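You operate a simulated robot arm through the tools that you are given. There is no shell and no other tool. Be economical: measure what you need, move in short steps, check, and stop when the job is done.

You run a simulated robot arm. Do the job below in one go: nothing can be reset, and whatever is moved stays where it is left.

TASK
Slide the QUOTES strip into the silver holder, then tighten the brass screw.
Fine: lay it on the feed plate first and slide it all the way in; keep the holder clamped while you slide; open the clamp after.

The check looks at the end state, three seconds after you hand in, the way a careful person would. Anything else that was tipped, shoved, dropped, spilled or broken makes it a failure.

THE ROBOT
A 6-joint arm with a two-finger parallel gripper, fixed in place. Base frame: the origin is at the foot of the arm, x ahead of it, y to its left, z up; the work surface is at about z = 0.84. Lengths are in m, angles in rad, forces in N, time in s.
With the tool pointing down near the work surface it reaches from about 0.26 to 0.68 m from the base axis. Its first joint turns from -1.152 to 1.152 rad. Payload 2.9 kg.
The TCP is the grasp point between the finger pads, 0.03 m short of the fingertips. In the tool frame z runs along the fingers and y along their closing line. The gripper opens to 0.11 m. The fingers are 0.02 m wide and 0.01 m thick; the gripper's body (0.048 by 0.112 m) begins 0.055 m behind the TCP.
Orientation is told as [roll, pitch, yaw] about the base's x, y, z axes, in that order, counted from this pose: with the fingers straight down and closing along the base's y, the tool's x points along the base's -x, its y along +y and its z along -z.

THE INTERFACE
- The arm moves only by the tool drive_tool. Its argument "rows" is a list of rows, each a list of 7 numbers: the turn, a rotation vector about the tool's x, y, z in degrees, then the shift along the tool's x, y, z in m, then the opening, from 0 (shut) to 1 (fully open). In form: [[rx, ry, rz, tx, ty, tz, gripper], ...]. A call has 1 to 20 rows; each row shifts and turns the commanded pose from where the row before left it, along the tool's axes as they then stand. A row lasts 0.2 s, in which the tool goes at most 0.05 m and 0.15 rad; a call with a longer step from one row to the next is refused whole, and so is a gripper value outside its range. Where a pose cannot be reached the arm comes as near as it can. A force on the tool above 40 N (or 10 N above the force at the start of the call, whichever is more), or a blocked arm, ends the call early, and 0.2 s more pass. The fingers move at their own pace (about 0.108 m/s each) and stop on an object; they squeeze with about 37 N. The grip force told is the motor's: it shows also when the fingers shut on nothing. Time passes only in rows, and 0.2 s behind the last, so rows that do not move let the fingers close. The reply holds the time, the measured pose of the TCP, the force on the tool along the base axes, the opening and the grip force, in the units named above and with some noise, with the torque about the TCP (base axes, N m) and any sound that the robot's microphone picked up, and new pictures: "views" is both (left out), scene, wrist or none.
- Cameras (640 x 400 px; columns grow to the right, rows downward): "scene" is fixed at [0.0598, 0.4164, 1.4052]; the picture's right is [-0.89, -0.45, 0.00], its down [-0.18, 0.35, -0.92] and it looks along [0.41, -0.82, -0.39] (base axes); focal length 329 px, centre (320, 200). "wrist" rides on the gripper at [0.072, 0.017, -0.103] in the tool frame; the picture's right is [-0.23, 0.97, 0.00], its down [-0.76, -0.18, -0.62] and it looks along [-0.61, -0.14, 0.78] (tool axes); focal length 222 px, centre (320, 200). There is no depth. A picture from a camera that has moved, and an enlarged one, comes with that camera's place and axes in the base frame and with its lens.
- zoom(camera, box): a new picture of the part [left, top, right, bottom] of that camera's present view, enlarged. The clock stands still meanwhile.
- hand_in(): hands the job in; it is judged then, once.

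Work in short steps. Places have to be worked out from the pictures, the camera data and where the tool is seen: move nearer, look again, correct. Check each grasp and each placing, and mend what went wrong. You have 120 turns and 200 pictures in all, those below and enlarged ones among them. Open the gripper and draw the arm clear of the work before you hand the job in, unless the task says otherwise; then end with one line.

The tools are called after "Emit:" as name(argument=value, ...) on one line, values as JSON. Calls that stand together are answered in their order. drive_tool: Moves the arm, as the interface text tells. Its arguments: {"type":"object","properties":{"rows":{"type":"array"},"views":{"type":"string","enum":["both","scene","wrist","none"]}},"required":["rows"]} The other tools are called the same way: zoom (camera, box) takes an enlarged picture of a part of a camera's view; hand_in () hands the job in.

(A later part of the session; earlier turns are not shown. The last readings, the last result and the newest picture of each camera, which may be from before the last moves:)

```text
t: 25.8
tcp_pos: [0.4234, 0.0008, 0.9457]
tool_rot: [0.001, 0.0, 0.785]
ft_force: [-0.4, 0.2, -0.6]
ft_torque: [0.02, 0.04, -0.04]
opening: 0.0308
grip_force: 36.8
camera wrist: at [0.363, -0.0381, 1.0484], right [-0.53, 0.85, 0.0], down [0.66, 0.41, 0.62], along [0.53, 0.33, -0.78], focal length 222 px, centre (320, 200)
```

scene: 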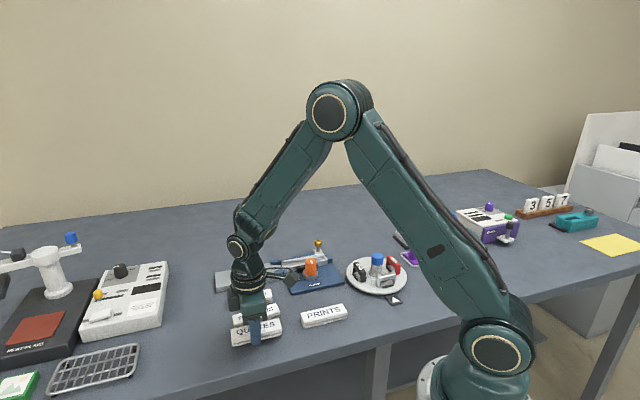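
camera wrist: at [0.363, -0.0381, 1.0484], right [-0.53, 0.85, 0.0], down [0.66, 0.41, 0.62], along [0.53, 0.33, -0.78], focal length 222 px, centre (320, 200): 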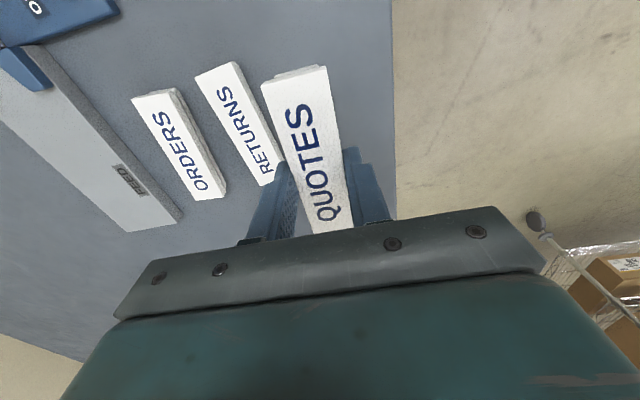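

It's held firmly. I'll carry it gently over to the feed plate.

Emit:
drive_tool(rows=[[0, 0, 0, 0.001, -0.01, 0, 0], [0, 0, 0, 0.001, -0.016, 0, 0], [0, 0, 0, 0.0015, -0.02, 0, 0], [0, 0, 0, 0.0015, -0.022, 0, 0], [0, 0, 0, 0.0015, -0.024, 0, 0], [0, 0, 0, 0.002, -0.024, 0, 0], [0, 0, 0, 0.002, -0.024, 0, 0], [0, 0, 0, 0.0015, -0.024, 0, 0], [0, 0, 0, 0.0015, -0.022, 0, 0], [0, 0, 0, 0.0015, -0.02, 0, 0], [0, 0, 0, 0.001, -0.016, 0, 0], [0, 0, 0, 0.0005, -0.012, 0, 0], [0, 0, 0, 0, 0, 0, 0]])

Emit:
zoom(camera="wrist", box=[200, 0, 440, 240])

Emit:
zoom(camera="scene", box=[200, 210, 330, 320])

```text
t: 28.6
tcp_pos: [0.5806, -0.176, 0.9458]
tool_rot: [0.002, 0.0, 0.785]
ft_force: [0.0, 1.0, 0.2]
ft_torque: [0.01, 0.0, -0.02]
opening: 0.0307
grip_force: 36.7
camera wrist: at [0.517, -0.2148, 1.0487], right [-0.53, 0.85, 0.0], down [0.66, 0.41, 0.62], along [0.53, 0.33, -0.78], focal length 222 px, centre (320, 200)
```

scene: 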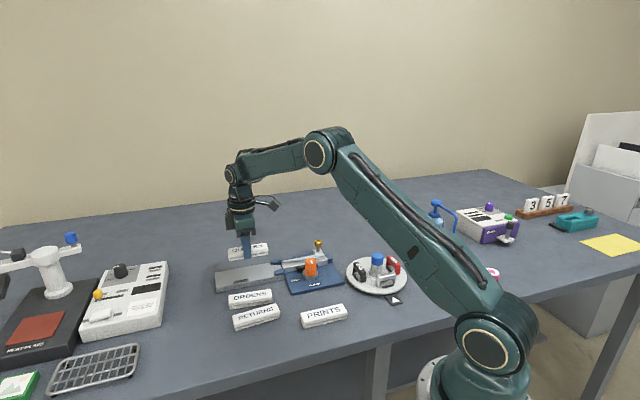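
wrist: 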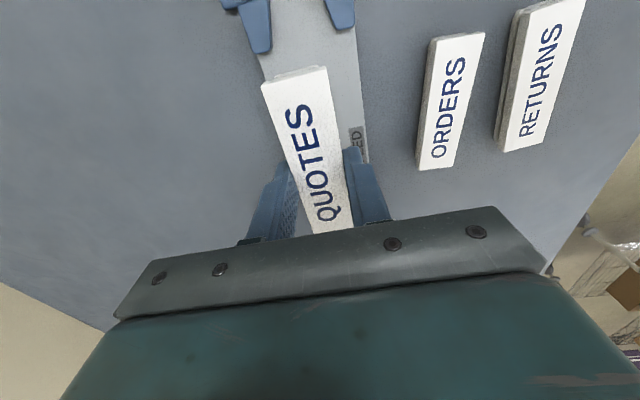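

```text
1.67 times, centred on (320, 120) of wrist
camera zoom: at [0.517, -0.2148, 1.0487], right [-0.53, 0.85, 0.0], down [0.66, 0.41, 0.62], along [0.53, 0.33, -0.78], focal length 370 px, centre (320, 333)
```

zoom: 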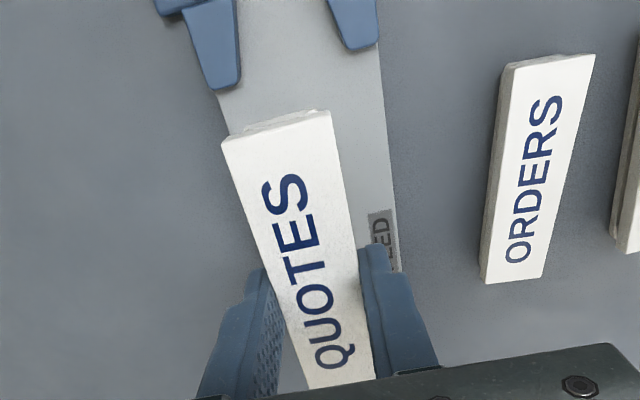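

```text
3.64 times, centred on (265, 265) of scene
camera zoom: at [0.0598, 0.4164, 1.4052], right [-0.89, -0.45, 0.0], down [-0.18, 0.35, -0.92], along [0.41, -0.82, -0.39], focal length 1197 px, centre (520, -36)
```

zoom: 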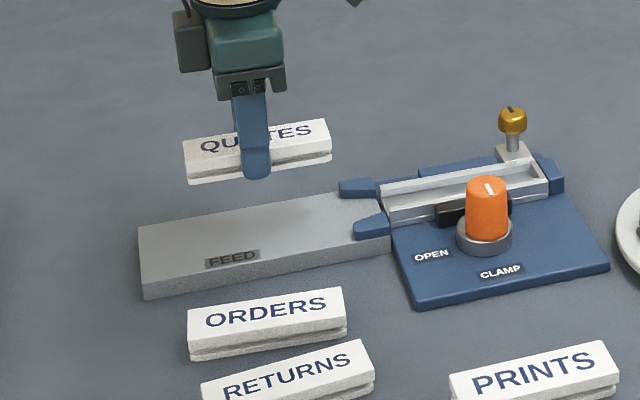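

The strip is over the plate. I'll shift 2 mm sideways to the centreline and start lowering.

Emit:
drive_tool(rows=[[0, 0, 0, 0, 0.002, 0.012, 0], [0, 0, 0, 0, 0, 0.012, 0], [0, 0, 0, 0, 0, 0.012, 0], [0, 0, 0, 0, 0, 0.003, 0], [0, 0, 0, 0, 0, 0, 0]])

Emit:
zoom(camera="wrist", box=[200, 0, 440, 240])

Emit:
zoom(camera="scene", box=[200, 210, 330, 320])

```text
t: 29.8
tcp_pos: [0.5768, -0.1753, 0.905]
tool_rot: [0.001, 0.0, 0.785]
ft_force: [-0.8, -0.3, -0.3]
ft_torque: [0.01, 0.02, 0.01]
opening: 0.0311
grip_force: 37.1
camera wrist: at [0.5155, -0.2141, 1.0091], right [-0.53, 0.85, 0.0], down [0.66, 0.41, 0.62], along [0.53, 0.33, -0.78], focal length 222 px, centre (320, 200)
```

scene: 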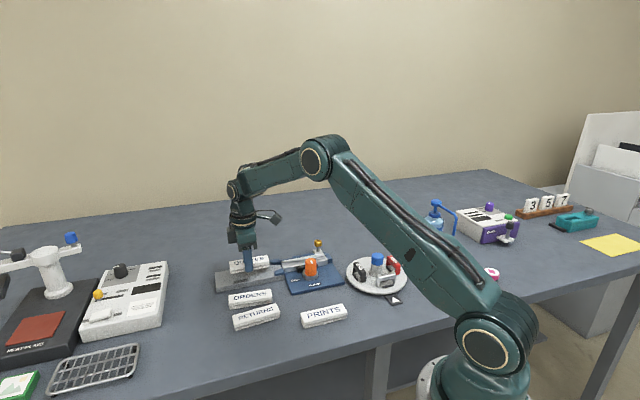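
wrist: 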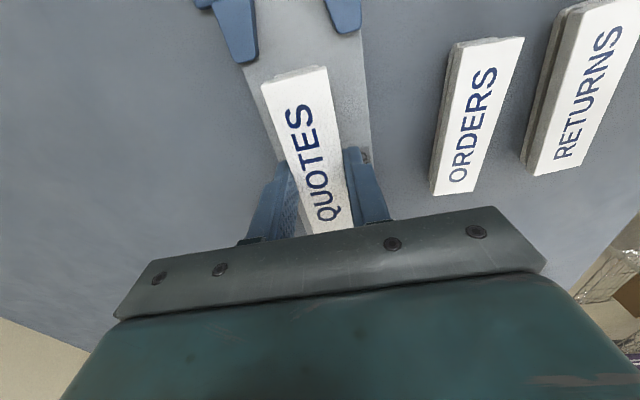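

```text
1.67 times, centred on (320, 120) of wrist
camera zoom: at [0.5155, -0.2141, 1.0091], right [-0.53, 0.85, 0.0], down [0.66, 0.41, 0.62], along [0.53, 0.33, -0.78], focal length 370 px, centre (320, 333)
```

zoom: 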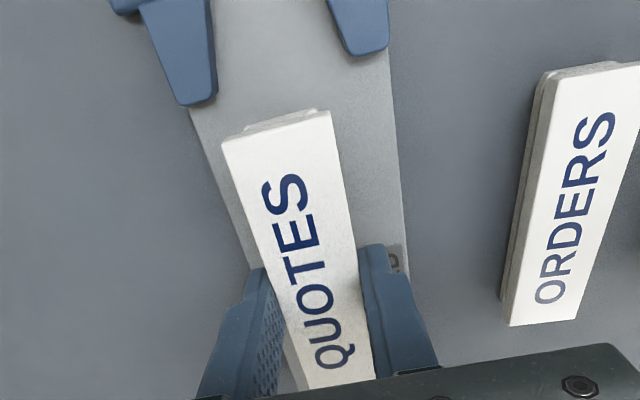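

```text
3.64 times, centred on (265, 265) of scene
camera zoom: at [0.0598, 0.4164, 1.4052], right [-0.89, -0.45, 0.0], down [-0.18, 0.35, -0.92], along [0.41, -0.82, -0.39], focal length 1197 px, centre (520, -36)
```

zoom: 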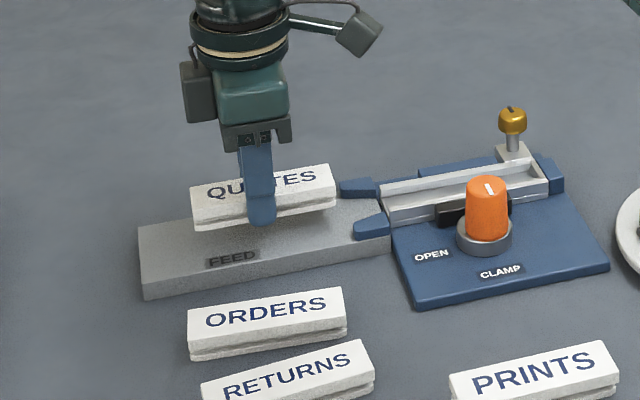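

The strip is about 1 cm above the plate and roughly 3 mm off the guide centreline. I'll correct sideways and lower until there is light contact.

Emit:
drive_tool(rows=[[0, 0, 0, 0, 0.0025, 0.004, 0], [0, 0, 0, 0, 0, 0.003, 0], [0, 0, 0, 0, 0, 0.001, 0], [0, 0, 0, 0, 0, 0, 0]])

Emit:
zoom(camera="scene", box=[230, 235, 300, 300])

```text
t: 30.8
tcp_pos: [0.5764, -0.1721, 0.899]
tool_rot: [0.002, 0.001, 0.786]
ft_force: [0.5, 0.1, -0.7]
ft_torque: [-0.02, -0.01, 0.03]
opening: 0.0307
grip_force: 36.9
camera wrist: at [0.5141, -0.2121, 1.0013], right [-0.53, 0.85, 0.0], down [0.66, 0.41, 0.62], along [0.53, 0.33, -0.78], focal length 222 px, centre (320, 200)
```

scene: 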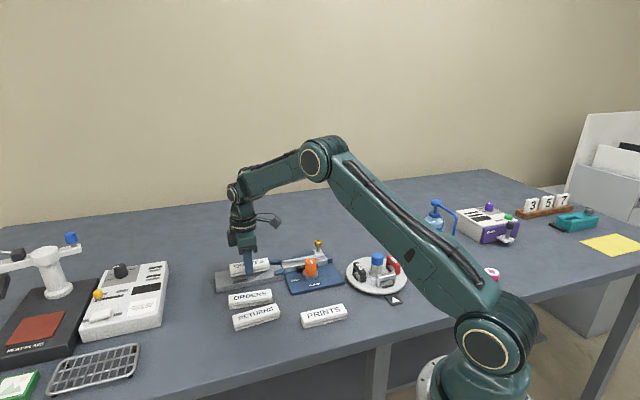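
wrist: 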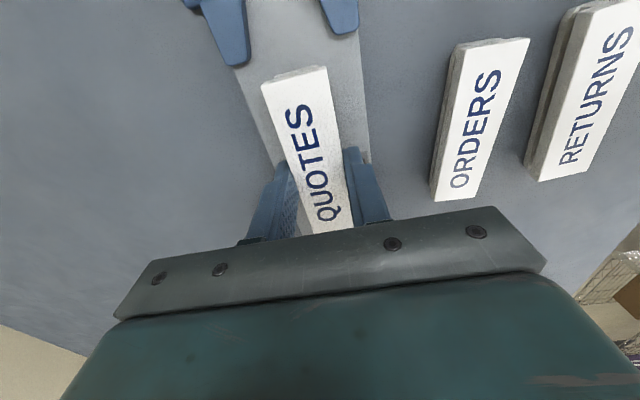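

```text
6.15 times, centred on (265, 268) of scene
camera zoom: at [0.0598, 0.4164, 1.4052], right [-0.89, -0.45, 0.0], down [-0.18, 0.35, -0.92], along [0.41, -0.82, -0.39], focal length 2026 px, centre (658, -215)
```

zoom: 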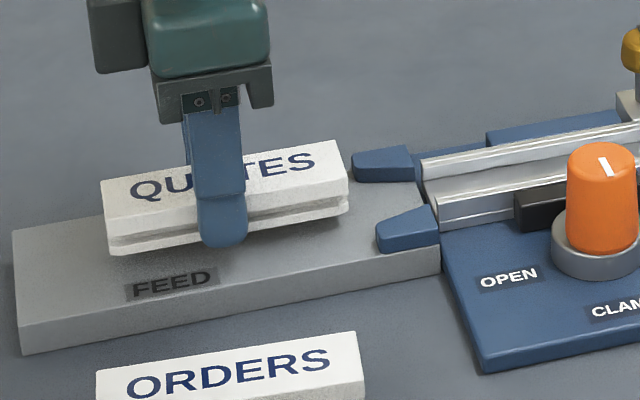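

Still hovering slightly. I'll lower in small steps and watch the force.

Emit:
drive_tool(rows=[[0, 0, 0, 0, 0, 0.002, 0], [0, 0, 0, 0, 0, 0.001, 0], [0, 0, 0, 0, 0, 0.001, 0], [0, 0, 0, 0, 0, 0, 0]], views="none")

Emit:
zoom(camera="scene", box=[230, 235, 300, 300])

```text
t: 31.8
tcp_pos: [0.577, -0.1725, 0.8937]
tool_rot: [-0.001, 0.0, 0.786]
ft_force: [-1.1, -0.9, -0.3]
ft_torque: [0.01, -0.02, 0.0]
opening: 0.0308
grip_force: 36.7
```

```text
6.15 times, centred on (265, 268) of scene
camera zoom: at [0.0598, 0.4164, 1.4052], right [-0.89, -0.45, 0.0], down [-0.18, 0.35, -0.92], along [0.41, -0.82, -0.39], focal length 2026 px, centre (658, -215)
```

zoom: 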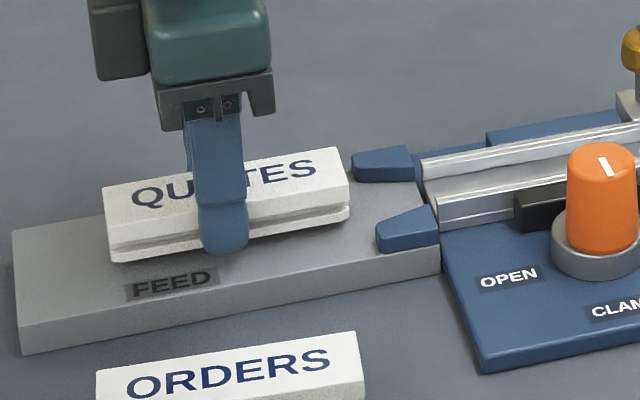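

The plate top is lower than I assumed, at about 0.853. I'll keep lowering gently.

Emit:
drive_tool(rows=[[0, 0, 0, 0, 0, 0.002, 0], [0, 0, 0, 0, 0, 0.002, 0], [0, 0, 0, 0, 0, 0.001, 0], [0, 0, 0, 0, 0, 0.001, 0], [0, 0, 0, 0, 0, 0, 0]], views="none")

Emit:
zoom(camera="scene", box=[230, 235, 300, 300])

Emit:
zoom(camera="wrist", box=[180, 0, 420, 240])

```text
t: 33.0
tcp_pos: [0.5764, -0.1729, 0.8897]
tool_rot: [0.0, 0.001, 0.786]
ft_force: [-0.9, -0.7, -0.4]
ft_torque: [-0.03, -0.03, 0.03]
opening: 0.0311
grip_force: 37.2
```

```text
6.15 times, centred on (265, 268) of scene
camera zoom: at [0.0598, 0.4164, 1.4052], right [-0.89, -0.45, 0.0], down [-0.18, 0.35, -0.92], along [0.41, -0.82, -0.39], focal length 2026 px, centre (658, -215)
```

zoom: 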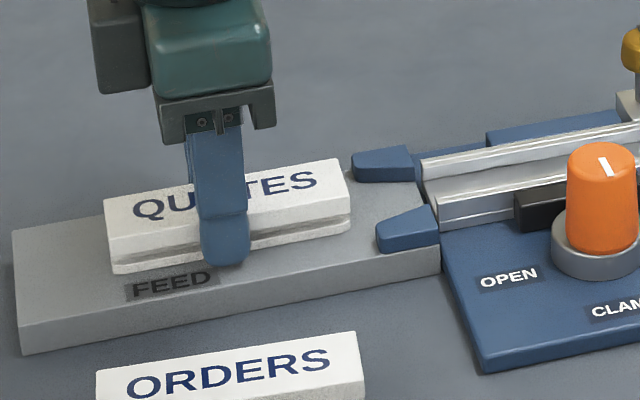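

```text
1.67 times, centred on (300, 120) of wrist
camera zoom: at [0.5136, -0.212, 0.9918], right [-0.53, 0.85, 0.0], down [0.66, 0.41, 0.62], along [0.53, 0.33, -0.78], focal length 370 px, centre (353, 333)
```

zoom: 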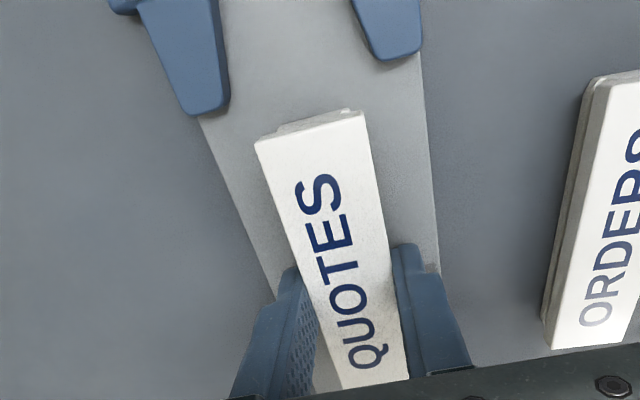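

The strip is now within about 1 mm of the guide centreline. I'll lower the last few millimetres to contact.

Emit:
drive_tool(rows=[[0, 0, 0, 0, 0, 0.001, 0], [0, 0, 0, 0, 0, 0.001, 0], [0, 0, 0, 0, 0, 0.001, 0], [0, 0, 0, 0, 0, 0, 0]], views="none")

Emit:
zoom(camera="scene", box=[230, 235, 300, 300])

```text
t: 34.0
tcp_pos: [0.5762, -0.1731, 0.8893]
tool_rot: [-0.003, -0.002, 0.786]
ft_force: [-7.0, 1.6, 26.6]
ft_torque: [-0.15, 0.48, -0.06]
opening: 0.0307
grip_force: 36.9
```

```text
6.15 times, centred on (265, 268) of scene
camera zoom: at [0.0591, 0.4166, 1.4052], right [-0.89, -0.45, 0.0], down [-0.18, 0.35, -0.92], along [0.41, -0.82, -0.39], focal length 2026 px, centre (658, -215)
```

zoom: 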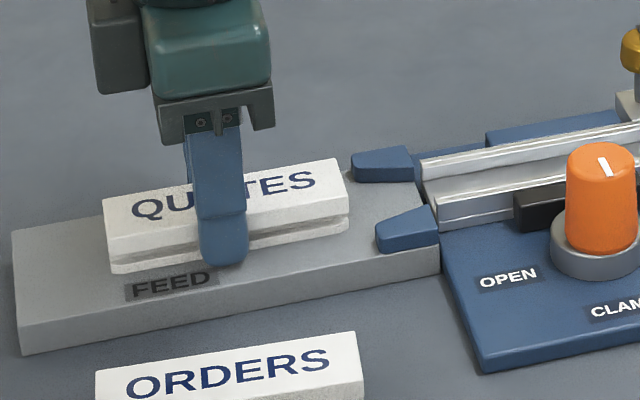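

Contact made at TCP z≈0.889. I'll raise 2 mm to ease the load, then slide the held strip 30 mm toward the holder (tool +x).

Emit:
drive_tool(rows=[[0, 0, 0, 0, 0, -0.0024, 0], [0, 0, 0, 0.005, 0, 0, 0], [0, 0, 0, 0.005, 0, 0, 0], [0, 0, 0, 0.005, 0, 0, 0], [0, 0, 0, 0.005, 0, 0, 0], [0, 0, 0, 0.005, 0, 0, 0], [0, 0, 0, 0.005, 0, 0, 0], [0, 0, 0, 0, 0, 0, 0]], views="none")

Emit:
zoom(camera="scene", box=[230, 225, 330, 305])

Emit:
zoom(camera="wrist", box=[180, 0, 420, 240])

```text
t: 35.8
tcp_pos: [0.5545, -0.1939, 0.8883]
tool_rot: [-0.001, 0.0, 0.787]
ft_force: [2.4, 2.6, 12.0]
ft_torque: [0.16, -0.2, -0.01]
opening: 0.0309
grip_force: 37.0
```

```text
5.00 times, centred on (280, 265) of scene
camera zoom: at [0.0597, 0.4165, 1.4051], right [-0.89, -0.45, 0.0], down [-0.18, 0.35, -0.92], along [0.41, -0.82, -0.39], focal length 1646 px, centre (520, -125)
```

zoom: 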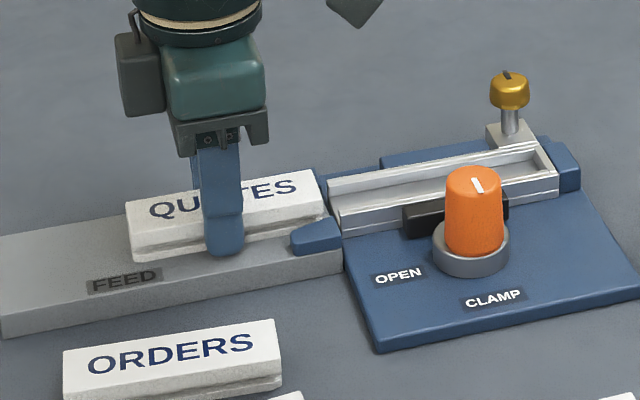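

```text
1.67 times, centred on (300, 120) of wrist
camera zoom: at [0.4922, -0.2333, 0.9914], right [-0.53, 0.85, 0.0], down [0.66, 0.41, 0.62], along [0.53, 0.33, -0.78], focal length 370 px, centre (353, 333)
```

zoom: 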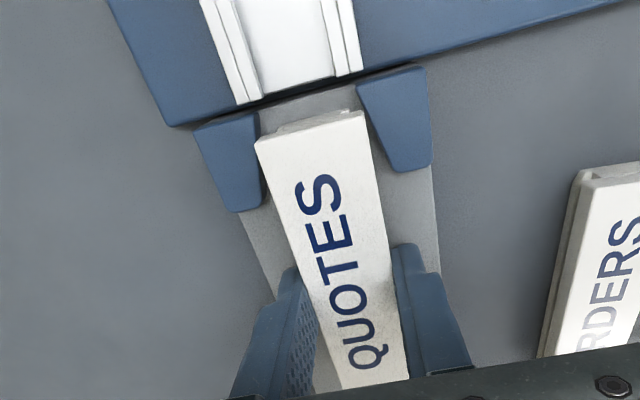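

The channel mouth is clearly visible, with the strip within about 1 mm laterally and some 12 mm short of it. I'll advance slowly another 18 mm, with the fingers still clear of the guides, so the tip enters.

Emit:
drive_tool(rows=[[0, 0, 0, 0.003, -0.0007, -0.0005, 0], [0, 0, 0, 0.003, 0, 0, 0], [0, 0, 0, 0.003, 0, 0, 0], [0, 0, 0, 0.003, 0, 0, 0], [0, 0, 0, 0.003, 0, 0, 0], [0, 0, 0, 0.003, 0, 0, 0], [0, 0, 0, 0, 0, 0, 0]], views="none")

Emit:
zoom(camera="scene", box=[230, 225, 330, 305])

Emit:
zoom(camera="wrist", box=[180, 0, 420, 240])

```text
t: 37.4
tcp_pos: [0.5423, -0.2058, 0.8878]
tool_rot: [0.002, 0.0, 0.786]
ft_force: [1.6, 3.4, 8.0]
ft_torque: [0.12, -0.1, 0.0]
opening: 0.0308
grip_force: 37.0
```

```text
5.00 times, centred on (280, 265) of scene
camera zoom: at [0.0597, 0.4165, 1.4052], right [-0.89, -0.45, 0.0], down [-0.18, 0.35, -0.92], along [0.41, -0.82, -0.39], focal length 1646 px, centre (520, -125)
```

zoom: 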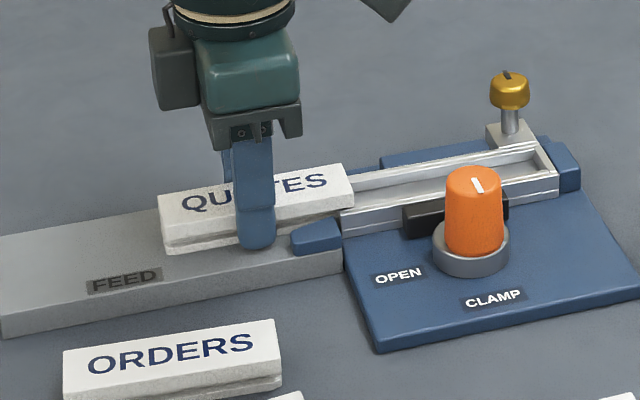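

```text
1.67 times, centred on (300, 120) of wrist
camera zoom: at [0.4803, -0.2465, 0.9914], right [-0.53, 0.85, 0.0], down [0.66, 0.41, 0.62], along [0.53, 0.33, -0.78], focal length 370 px, centre (353, 333)
```

zoom: 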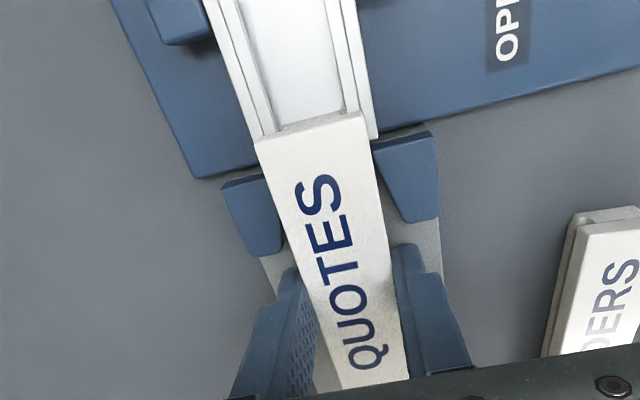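

The leading end has entered the channel cleanly. I'll release, rise, move back behind the trailing end, and close the fingers to use them as a pusher.

Emit:
drive_tool(rows=[[0, 0, 0, 0, 0, 0, 0.42], [0, 0, 0, 0, 0, 0, 0.42], [0, 0, 0, 0, 0, -0.02, 0.42], [0, 0, 0, 0, 0, -0.025, 0.42], [0, 0, 0, -0.04, 0, 0, 0.2], [0, 0, 0, -0.04, 0, 0, 0], [0, 0, 0, 0, 0, 0, 0], [0, 0, 0, 0, 0, 0, 0]], views="wrist")

Emit:
zoom(camera="scene", box=[220, 215, 330, 305])

Emit:
zoom(camera="wrist", box=[180, 0, 420, 240])

```text
t: 39.2
tcp_pos: [0.5983, -0.1494, 0.9334]
tool_rot: [0.0, 0.001, 0.785]
ft_force: [0.9, -0.5, 0.5]
ft_torque: [-0.01, 0.01, -0.04]
opening: 0.0
grip_force: 36.6
camera wrist: at [0.5361, -0.1895, 1.0369], right [-0.53, 0.85, 0.0], down [0.66, 0.41, 0.62], along [0.53, 0.33, -0.78], focal length 222 px, centre (320, 200)
```

wrist: 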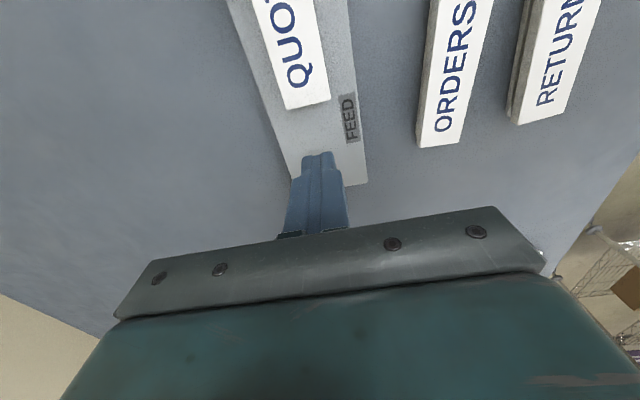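

```text
4.44 times, centred on (275, 260) of scene
camera zoom: at [0.0598, 0.4164, 1.4052], right [-0.89, -0.45, 0.0], down [-0.18, 0.35, -0.92], along [0.41, -0.82, -0.39], focal length 1463 px, centre (520, -67)
```

zoom: 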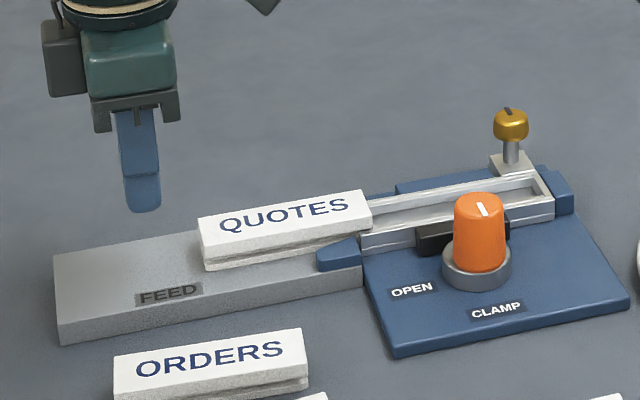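

```text
1.67 times, centred on (300, 120) of wrist
camera zoom: at [0.5361, -0.1895, 1.0369], right [-0.53, 0.85, 0.0], down [0.66, 0.41, 0.62], along [0.53, 0.33, -0.78], focal length 370 px, centre (353, 333)
```

zoom: 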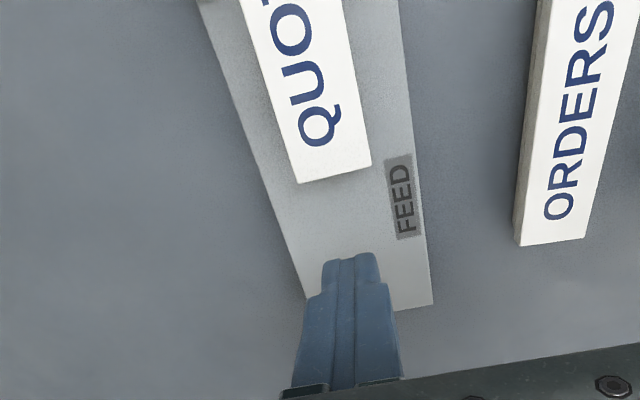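

The trailing end is about 19 mm ahead of the closed fingers. I'll lower so the fingertips are about 3–4 mm above the plate.

Emit:
drive_tool(rows=[[0, 0, 0, 0, -0.0015, 0.02, 0], [0, 0, 0, 0, 0, 0.015, 0], [0, 0, 0, 0, 0, 0.009, 0], [0, 0, 0, 0, 0, 0, 0]], views="none")

Emit:
zoom(camera="scene", box=[220, 215, 330, 305])

```text
t: 40.2
tcp_pos: [0.6015, -0.1517, 0.8899]
tool_rot: [0.001, -0.001, 0.786]
ft_force: [0.3, 0.2, 0.7]
ft_torque: [0.02, 0.01, -0.03]
opening: 0.0
grip_force: 36.9
```

```text
4.44 times, centred on (275, 260) of scene
camera zoom: at [0.0598, 0.4164, 1.4052], right [-0.89, -0.45, 0.0], down [-0.18, 0.35, -0.92], along [0.41, -0.82, -0.39], focal length 1463 px, centre (520, -67)
```

zoom: 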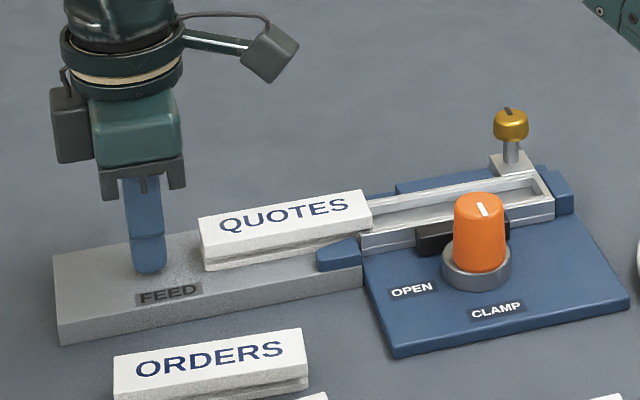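

The pusher is behind the strip. I'll push forward 50 mm in small steps.

Emit:
drive_tool(rows=[[0, 0, 0, 0.005, 0.0012, 0, 0], [0, 0, 0, 0.005, 0, 0, 0], [0, 0, 0, 0.005, 0, 0, 0], [0, 0, 0, 0.005, 0, 0, 0], [0, 0, 0, 0.005, 0, 0, 0], [0, 0, 0, 0.005, 0, 0, 0], [0, 0, 0, 0.005, 0, 0, 0], [0, 0, 0, 0.005, 0, 0, 0], [0, 0, 0, 0.005, 0, 0, 0], [0, 0, 0, 0.005, 0, 0, 0], [0, 0, 0, 0, 0, 0, 0]], views="none")

Emit:
zoom(camera="scene", box=[220, 215, 330, 305])

Emit:
zoom(camera="wrist", box=[180, 0, 420, 240])

```text
t: 42.6
tcp_pos: [0.5643, -0.1861, 0.8892]
tool_rot: [0.0, 0.001, 0.786]
ft_force: [0.0, -0.2, -0.2]
ft_torque: [0.02, 0.01, -0.01]
opening: 0.0
grip_force: 36.8
```

```text
4.44 times, centred on (275, 260) of scene
camera zoom: at [0.0598, 0.4164, 1.4052], right [-0.89, -0.45, 0.0], down [-0.18, 0.35, -0.92], along [0.41, -0.82, -0.39], focal length 1463 px, centre (520, -67)
```

zoom: 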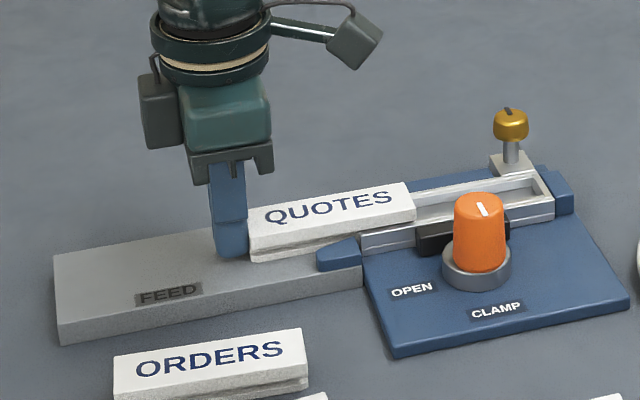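

```text
1.67 times, centred on (300, 120) of wrist
camera zoom: at [0.5021, -0.2253, 0.9926], right [-0.53, 0.85, 0.0], down [0.66, 0.41, 0.62], along [0.53, 0.33, -0.78], focal length 370 px, centre (353, 333)
```

zoom: 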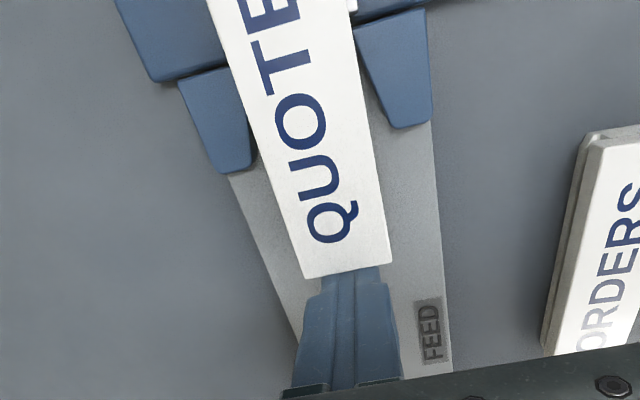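

It's sliding in freely and straight. I'll push another 50 mm.

Emit:
drive_tool(rows=[[0, 0, 0, 0.005, 0, 0, 0], [0, 0, 0, 0.005, 0, 0, 0], [0, 0, 0, 0.005, 0, 0, 0], [0, 0, 0, 0.005, 0, 0, 0], [0, 0, 0, 0.005, 0, 0, 0], [0, 0, 0, 0.005, 0, 0, 0], [0, 0, 0, 0.005, 0, 0, 0], [0, 0, 0, 0.005, 0, 0, 0], [0, 0, 0, 0.005, 0, 0, 0], [0, 0, 0, 0.005, 0, 0, 0], [0, 0, 0, 0, 0, 0, 0]], views="none")

Emit:
zoom(camera="scene", box=[240, 215, 350, 305])

Emit:
zoom(camera="wrist", box=[180, 0, 420, 240])

```text
t: 45.0
tcp_pos: [0.5273, -0.2215, 0.8903]
tool_rot: [0.0, 0.0, 0.786]
ft_force: [0.2, 0.0, 0.3]
ft_torque: [0.01, 0.02, -0.01]
opening: 0.0
grip_force: 36.8
```

```text
4.44 times, centred on (295, 260) of scene
camera zoom: at [0.0598, 0.4164, 1.4052], right [-0.89, -0.45, 0.0], down [-0.18, 0.35, -0.92], along [0.41, -0.82, -0.39], focal length 1463 px, centre (431, -67)
```

zoom: 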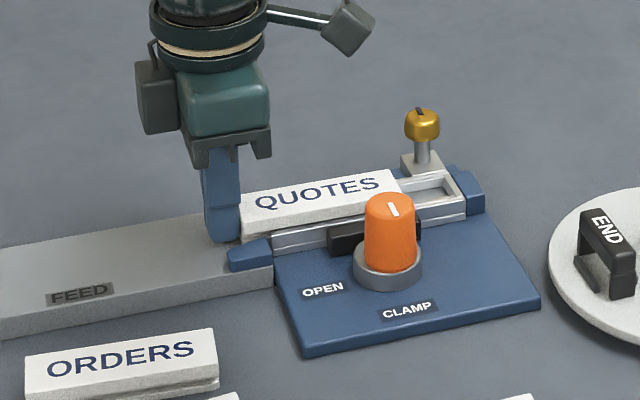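

```text
1.67 times, centred on (300, 120) of wrist
camera zoom: at [0.4662, -0.261, 0.993], right [-0.53, 0.85, 0.0], down [0.66, 0.41, 0.62], along [0.53, 0.33, -0.78], focal length 370 px, centre (353, 333)
```

zoom: 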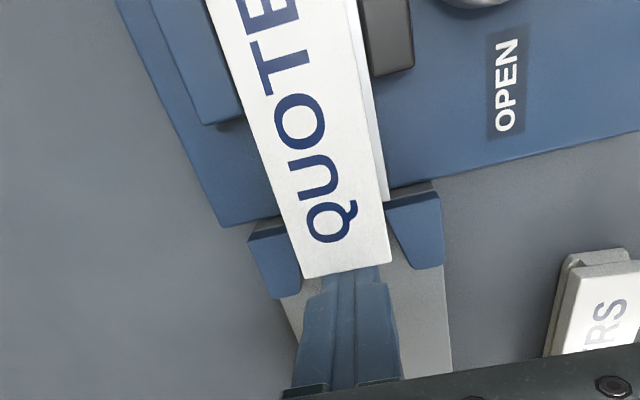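

About 25–35 mm remain to the end stop. I'll push 24 mm in 3 mm steps.

Emit:
drive_tool(rows=[[0, 0, 0, 0.003, 0, 0, 0], [0, 0, 0, 0.003, 0, 0, 0], [0, 0, 0, 0.003, 0, 0, 0], [0, 0, 0, 0.003, 0, 0, 0], [0, 0, 0, 0.003, 0, 0, 0], [0, 0, 0, 0.003, 0, 0, 0], [0, 0, 0, 0.003, 0, 0, 0], [0, 0, 0, 0.003, 0, 0, 0], [0, 0, 0, 0, 0, 0, 0]], views="none")

Emit:
zoom(camera="scene", box=[260, 225, 350, 300])

Emit:
zoom(camera="wrist", box=[180, 0, 420, 240])

```text
t: 47.0
tcp_pos: [0.5111, -0.2389, 0.8905]
tool_rot: [-0.001, 0.001, 0.786]
ft_force: [0.5, 0.1, 0.6]
ft_torque: [0.02, -0.02, -0.01]
opening: 0.0003
grip_force: 37.0
```

```text
5.33 times, centred on (305, 262) of scene
camera zoom: at [0.0598, 0.4164, 1.4052], right [-0.89, -0.45, 0.0], down [-0.18, 0.35, -0.92], along [0.41, -0.82, -0.39], focal length 1756 px, centre (400, -133)
```

zoom: 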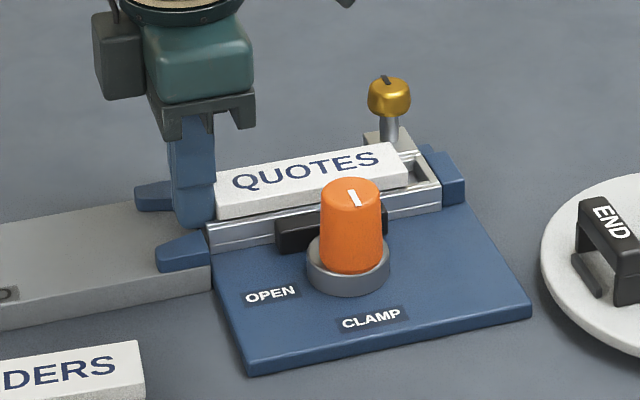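

```text
1.67 times, centred on (300, 120) of wrist
camera zoom: at [0.4497, -0.278, 0.9928], right [-0.53, 0.85, 0.0], down [0.66, 0.41, 0.62], along [0.53, 0.33, -0.78], focal length 370 px, centre (353, 333)
```

zoom: 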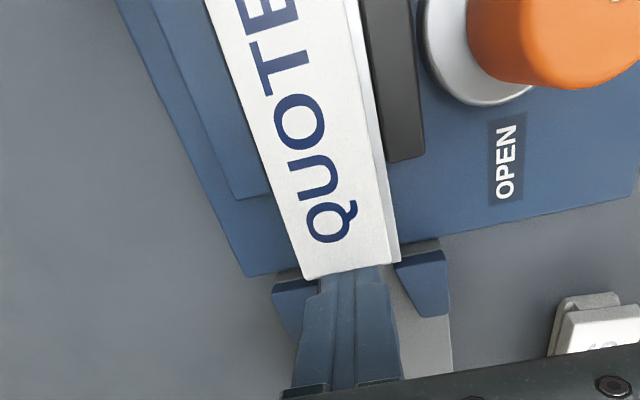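

The trailing end is at the mouth, and about 12–15 mm remain before the end wall. I'll raise 1.5 mm for clearance over the rails and continue in 2 mm steps, watching the force.

Emit:
drive_tool(rows=[[0, 0, 0, 0, 0, -0.0015, 0], [0, 0, 0, 0.002, 0, 0, 0], [0, 0, 0, 0.002, 0, 0, 0], [0, 0, 0, 0.002, 0, 0, 0], [0, 0, 0, 0.002, 0, 0, 0], [0, 0, 0, 0.002, 0, 0, 0], [0, 0, 0, 0, 0, 0, 0]], views="none")

Emit:
zoom(camera="scene", box=[260, 225, 350, 300])

Emit:
zoom(camera="wrist", box=[180, 0, 420, 240])

```text
t: 48.6
tcp_pos: [0.5055, -0.2454, 0.8916]
tool_rot: [-0.001, -0.001, 0.785]
ft_force: [-1.2, -0.3, -0.2]
ft_torque: [0.01, -0.04, -0.02]
opening: 0.0
grip_force: 37.2
```

```text
5.33 times, centred on (305, 262) of scene
camera zoom: at [0.0598, 0.4164, 1.4052], right [-0.89, -0.45, 0.0], down [-0.18, 0.35, -0.92], along [0.41, -0.82, -0.39], focal length 1756 px, centre (400, -133)
```

zoom: 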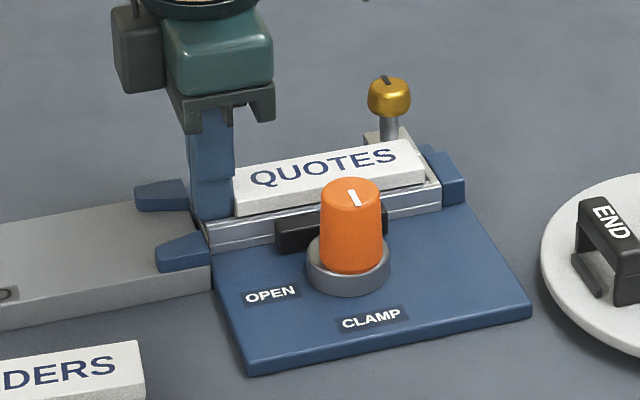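

```text
1.67 times, centred on (300, 120) of wrist
camera zoom: at [0.4426, -0.2852, 0.9947], right [-0.53, 0.85, 0.0], down [0.66, 0.41, 0.62], along [0.53, 0.33, -0.78], focal length 370 px, centre (353, 333)
```

zoom: 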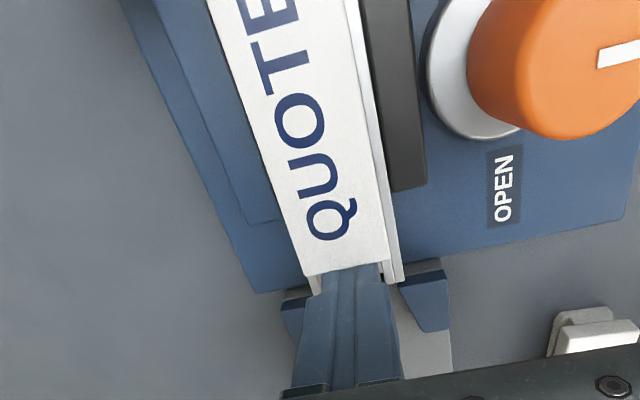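

It's nearly there with no resistance yet. I'll continue in 1.5 mm steps until the stop pushes back.

Emit:
drive_tool(rows=[[0, 0, 0, 0.0015, 0, 0, 0], [0, 0, 0, 0.0015, 0, 0, 0], [0, 0, 0, 0.0015, 0, 0, 0], [0, 0, 0, 0.0015, 0, 0, 0], [0, 0, 0, 0, 0, 0, 0]], views="none")

Emit:
zoom(camera="scene", box=[260, 225, 350, 300])

```text
t: 49.8
tcp_pos: [0.5022, -0.2501, 0.8921]
tool_rot: [0.001, 0.0, 0.788]
ft_force: [7.9, 7.3, -0.2]
ft_torque: [0.18, -0.13, -0.03]
opening: 0.0
grip_force: 37.0
```

```text
5.33 times, centred on (305, 262) of scene
camera zoom: at [0.06, 0.4166, 1.4051], right [-0.89, -0.45, 0.0], down [-0.18, 0.35, -0.92], along [0.41, -0.82, -0.39], focal length 1756 px, centre (400, -133)
```

zoom: 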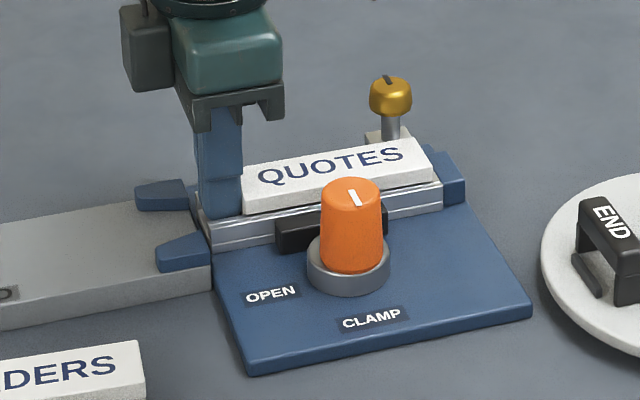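

The stop is reached, at 11 N along the axis. I'll back off and check seating and whether the holder moved.

Emit:
drive_tool(rows=[[0, 0, 0, -0.005, 0, 0, 0], [0, 0, 0, -0.02, 0, 0, 0], [0, 0, 0, -0.02, 0, -0.02, 0], [0, 0, 0, 0, 0, -0.04, 0], [0, 0, 0, 0.04, 0, -0.03, 0], [0, 0, 0, 0, 0, 0, 0]], views="wrist")

Emit:
zoom(camera="scene", box=[260, 225, 350, 300])

Emit:
zoom(camera="wrist", box=[180, 0, 420, 240])

```text
t: 51.2
tcp_pos: [0.5027, -0.2477, 0.9825]
tool_rot: [0.0, -0.001, 0.786]
ft_force: [0.0, -0.6, -0.8]
ft_torque: [-0.02, -0.01, 0.0]
opening: 0.0
grip_force: 37.1
camera wrist: at [0.4406, -0.2865, 1.0858], right [-0.53, 0.85, 0.0], down [0.66, 0.41, 0.62], along [0.53, 0.33, -0.78], focal length 222 px, centre (320, 200)
```

wrist: 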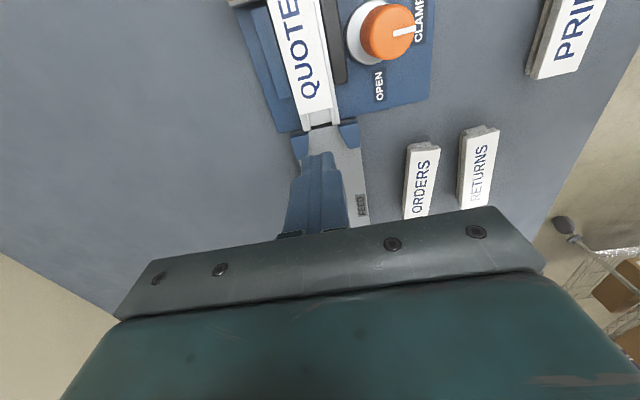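

```text
5.33 times, centred on (305, 262) of scene
camera zoom: at [0.0598, 0.4164, 1.4052], right [-0.89, -0.45, 0.0], down [-0.18, 0.35, -0.92], along [0.41, -0.82, -0.39], focal length 1756 px, centre (400, -133)
```

zoom: 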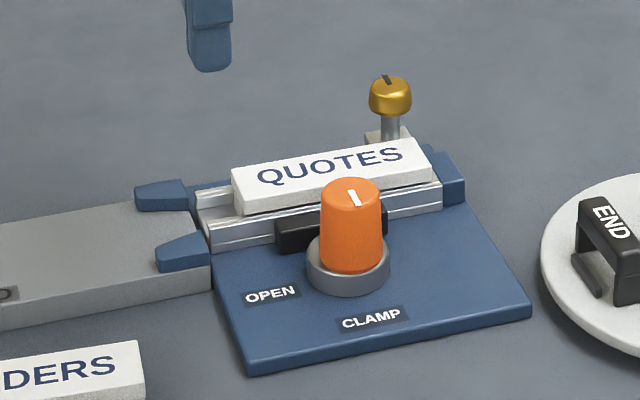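

```text
1.67 times, centred on (300, 120) of wrist
camera zoom: at [0.4406, -0.2865, 1.0858], right [-0.53, 0.85, 0.0], down [0.66, 0.41, 0.62], along [0.53, 0.33, -0.78], focal length 370 px, centre (353, 333)
```

zoom: 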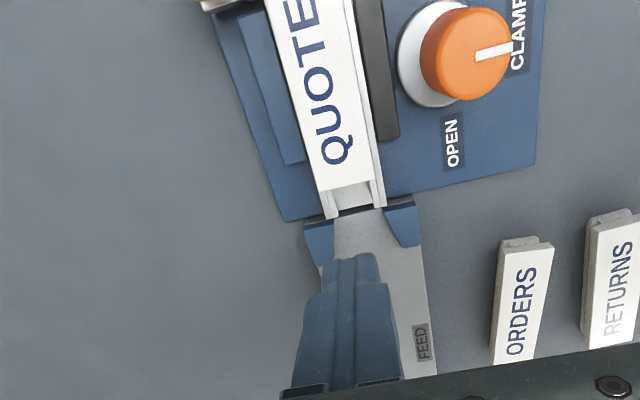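

The strip is seated against the far end, recessed past the mouth. Next I'll go above the brass screw for a look.

Emit:
drive_tool(rows=[[0, 0, 0, 0.036, -0.004, -0.01, 0], [0, 0, 0, 0.036, -0.004, -0.01, 0.3], [0, 0, 0, 0.036, -0.004, 0, 0.45], [0, 0, 0, 0, 0, 0, 0.45]], views="wrist")

Emit:
zoom(camera="wrist", box=[200, 40, 440, 240])

Emit:
zoom(camera="scene", box=[270, 205, 350, 275])

```text
t: 52.2
tcp_pos: [0.4348, -0.3306, 1.0022]
tool_rot: [0.001, 0.0, 0.785]
ft_force: [-0.2, 0.2, 0.2]
ft_torque: [0.0, 0.01, 0.02]
opening: 0.0496
grip_force: 0.1
camera wrist: at [0.3724, -0.3702, 1.1052], right [-0.53, 0.85, 0.0], down [0.66, 0.41, 0.62], along [0.53, 0.33, -0.78], focal length 222 px, centre (320, 200)
```

wrist: 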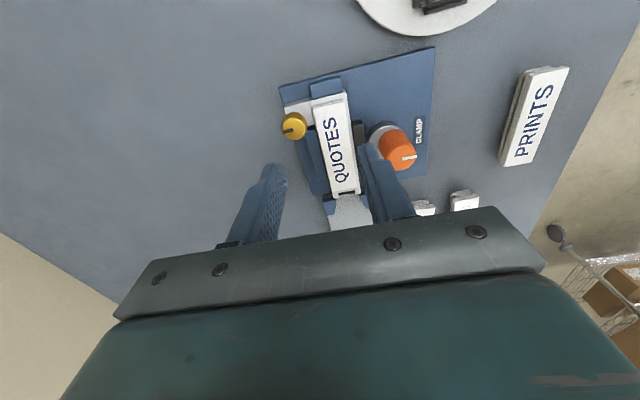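

```text
2.00 times, centred on (320, 140) of wrist
camera zoom: at [0.3724, -0.3702, 1.1052], right [-0.53, 0.85, 0.0], down [0.66, 0.41, 0.62], along [0.53, 0.33, -0.78], focal length 444 px, centre (320, 320)
```

zoom: 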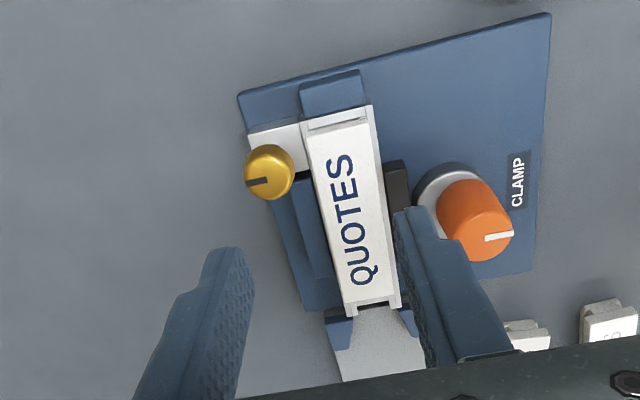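

```text
5.71 times, centred on (310, 240) of scene
camera zoom: at [0.0598, 0.4164, 1.4052], right [-0.89, -0.45, 0.0], down [-0.18, 0.35, -0.92], along [0.41, -0.82, -0.39], focal length 1881 px, centre (377, -29)
```

zoom: 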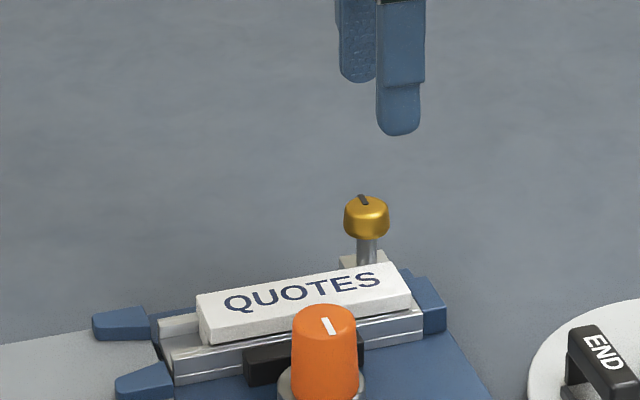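

I judge the screw head to be at (0.449, -0.350), with its top at z≈0.908. I'll move over it and pre-rotate to a larger yaw, leaving room for a long clockwise stroke.

Emit:
drive_tool(rows=[[0, 0, 0, 0.0037, -0.0237, 0.01, 0.45], [0, 0, -8, 0, 0, 0, 0.45], [0, 0, -8, 0, 0, 0, 0.45], [0, 0, -8, 0, 0, 0, 0.45], [0, 0, -8, 0, 0, 0, 0.45], [0, 0, -8, 0, 0, 0, 0.45], [0, 0, -5, 0, 0, 0.03, 0.45], [0, 0, 0, 0, 0, 0, 0.45]])

Emit:
zoom(camera="wrist", box=[220, 60, 420, 240])

Emit:
zoom(camera="scene", box=[270, 205, 350, 275])

```text
t: 54.0
tcp_pos: [0.449, -0.3507, 0.9587]
tool_rot: [0.0, 0.0, 1.572]
ft_force: [0.7, -0.3, 0.3]
ft_torque: [0.01, 0.0, 0.0]
opening: 0.0493
grip_force: 0.1
camera wrist: at [0.4336, -0.423, 1.0618], right [-0.97, 0.23, 0.0], down [0.18, 0.76, 0.62], along [0.14, 0.61, -0.78], focal length 222 px, centre (320, 200)
```

scene: 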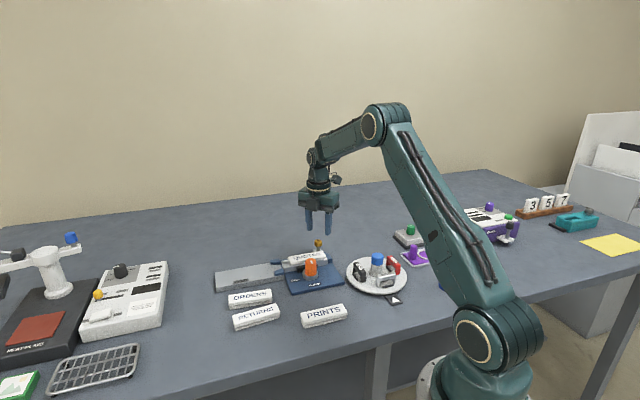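
wrist: 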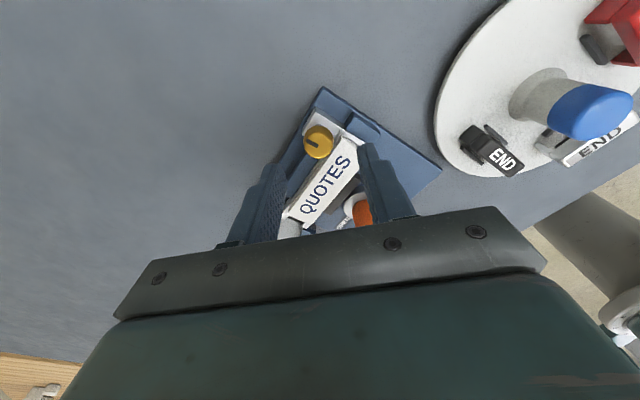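

```text
2.22 times, centred on (320, 150) of wrist
camera zoom: at [0.4336, -0.423, 1.0618], right [-0.97, 0.23, 0.0], down [0.18, 0.76, 0.62], along [0.14, 0.61, -0.78], focal length 494 px, centre (320, 311)
```

zoom: 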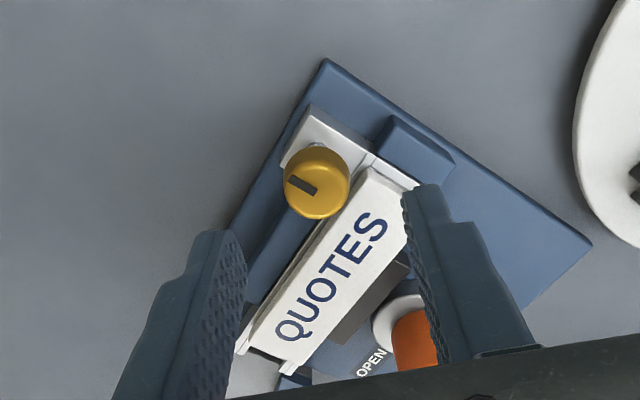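

```text
5.71 times, centred on (310, 240) of scene
camera zoom: at [0.0598, 0.4164, 1.4052], right [-0.89, -0.45, 0.0], down [-0.18, 0.35, -0.92], along [0.41, -0.82, -0.39], focal length 1881 px, centre (377, -29)
```

zoom: 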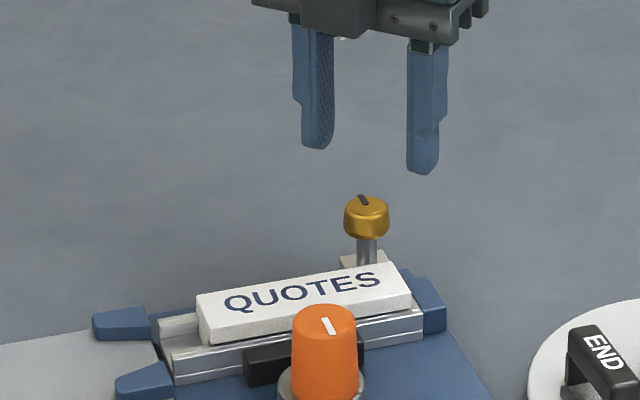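

The head looks about 5 mm further in -y than the TCP, with its top near 0.904. I'll shift, drop until the tips are just above it, and recheck.

Emit:
drive_tool(rows=[[0, 0, 0, 0.005, -0.001, 0.01, 0.4], [0, 0, 0, 0, 0, 0.01, 0.4], [0, 0, 0, 0, 0, 0, 0.4]], views="none")

Emit:
zoom(camera="wrist", box=[220, 80, 420, 240])

Emit:
zoom(camera="scene", box=[290, 220, 350, 270])

```text
t: 54.8
tcp_pos: [0.4496, -0.3556, 0.9405]
tool_rot: [-0.001, 0.0, 1.572]
ft_force: [0.3, 0.4, 0.3]
ft_torque: [0.01, 0.03, 0.0]
opening: 0.0442
grip_force: 0.0
```

```text
2.50 times, centred on (320, 160) of wrist
camera zoom: at [0.4349, -0.4291, 1.0431], right [-0.97, 0.23, 0.0], down [0.18, 0.76, 0.62], along [0.14, 0.61, -0.78], focal length 555 px, centre (320, 300)
```

zoom: 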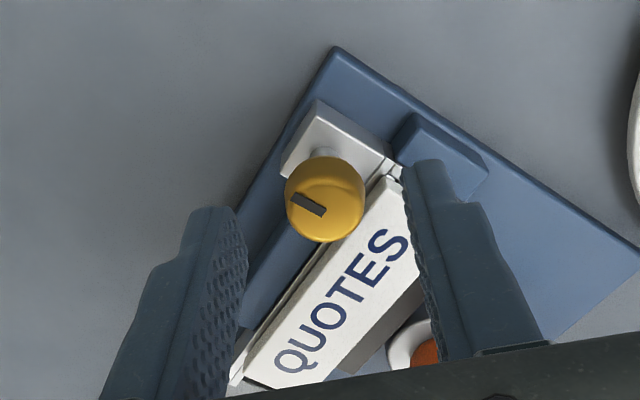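

```text
8.00 times, centred on (320, 245) of scene
camera zoom: at [0.0598, 0.4164, 1.4052], right [-0.89, -0.45, 0.0], down [-0.18, 0.35, -0.92], along [0.41, -0.82, -0.39], focal length 2634 px, centre (320, -160)
```

zoom: 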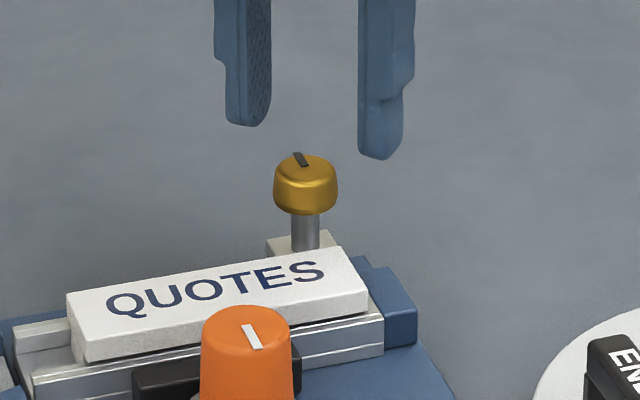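

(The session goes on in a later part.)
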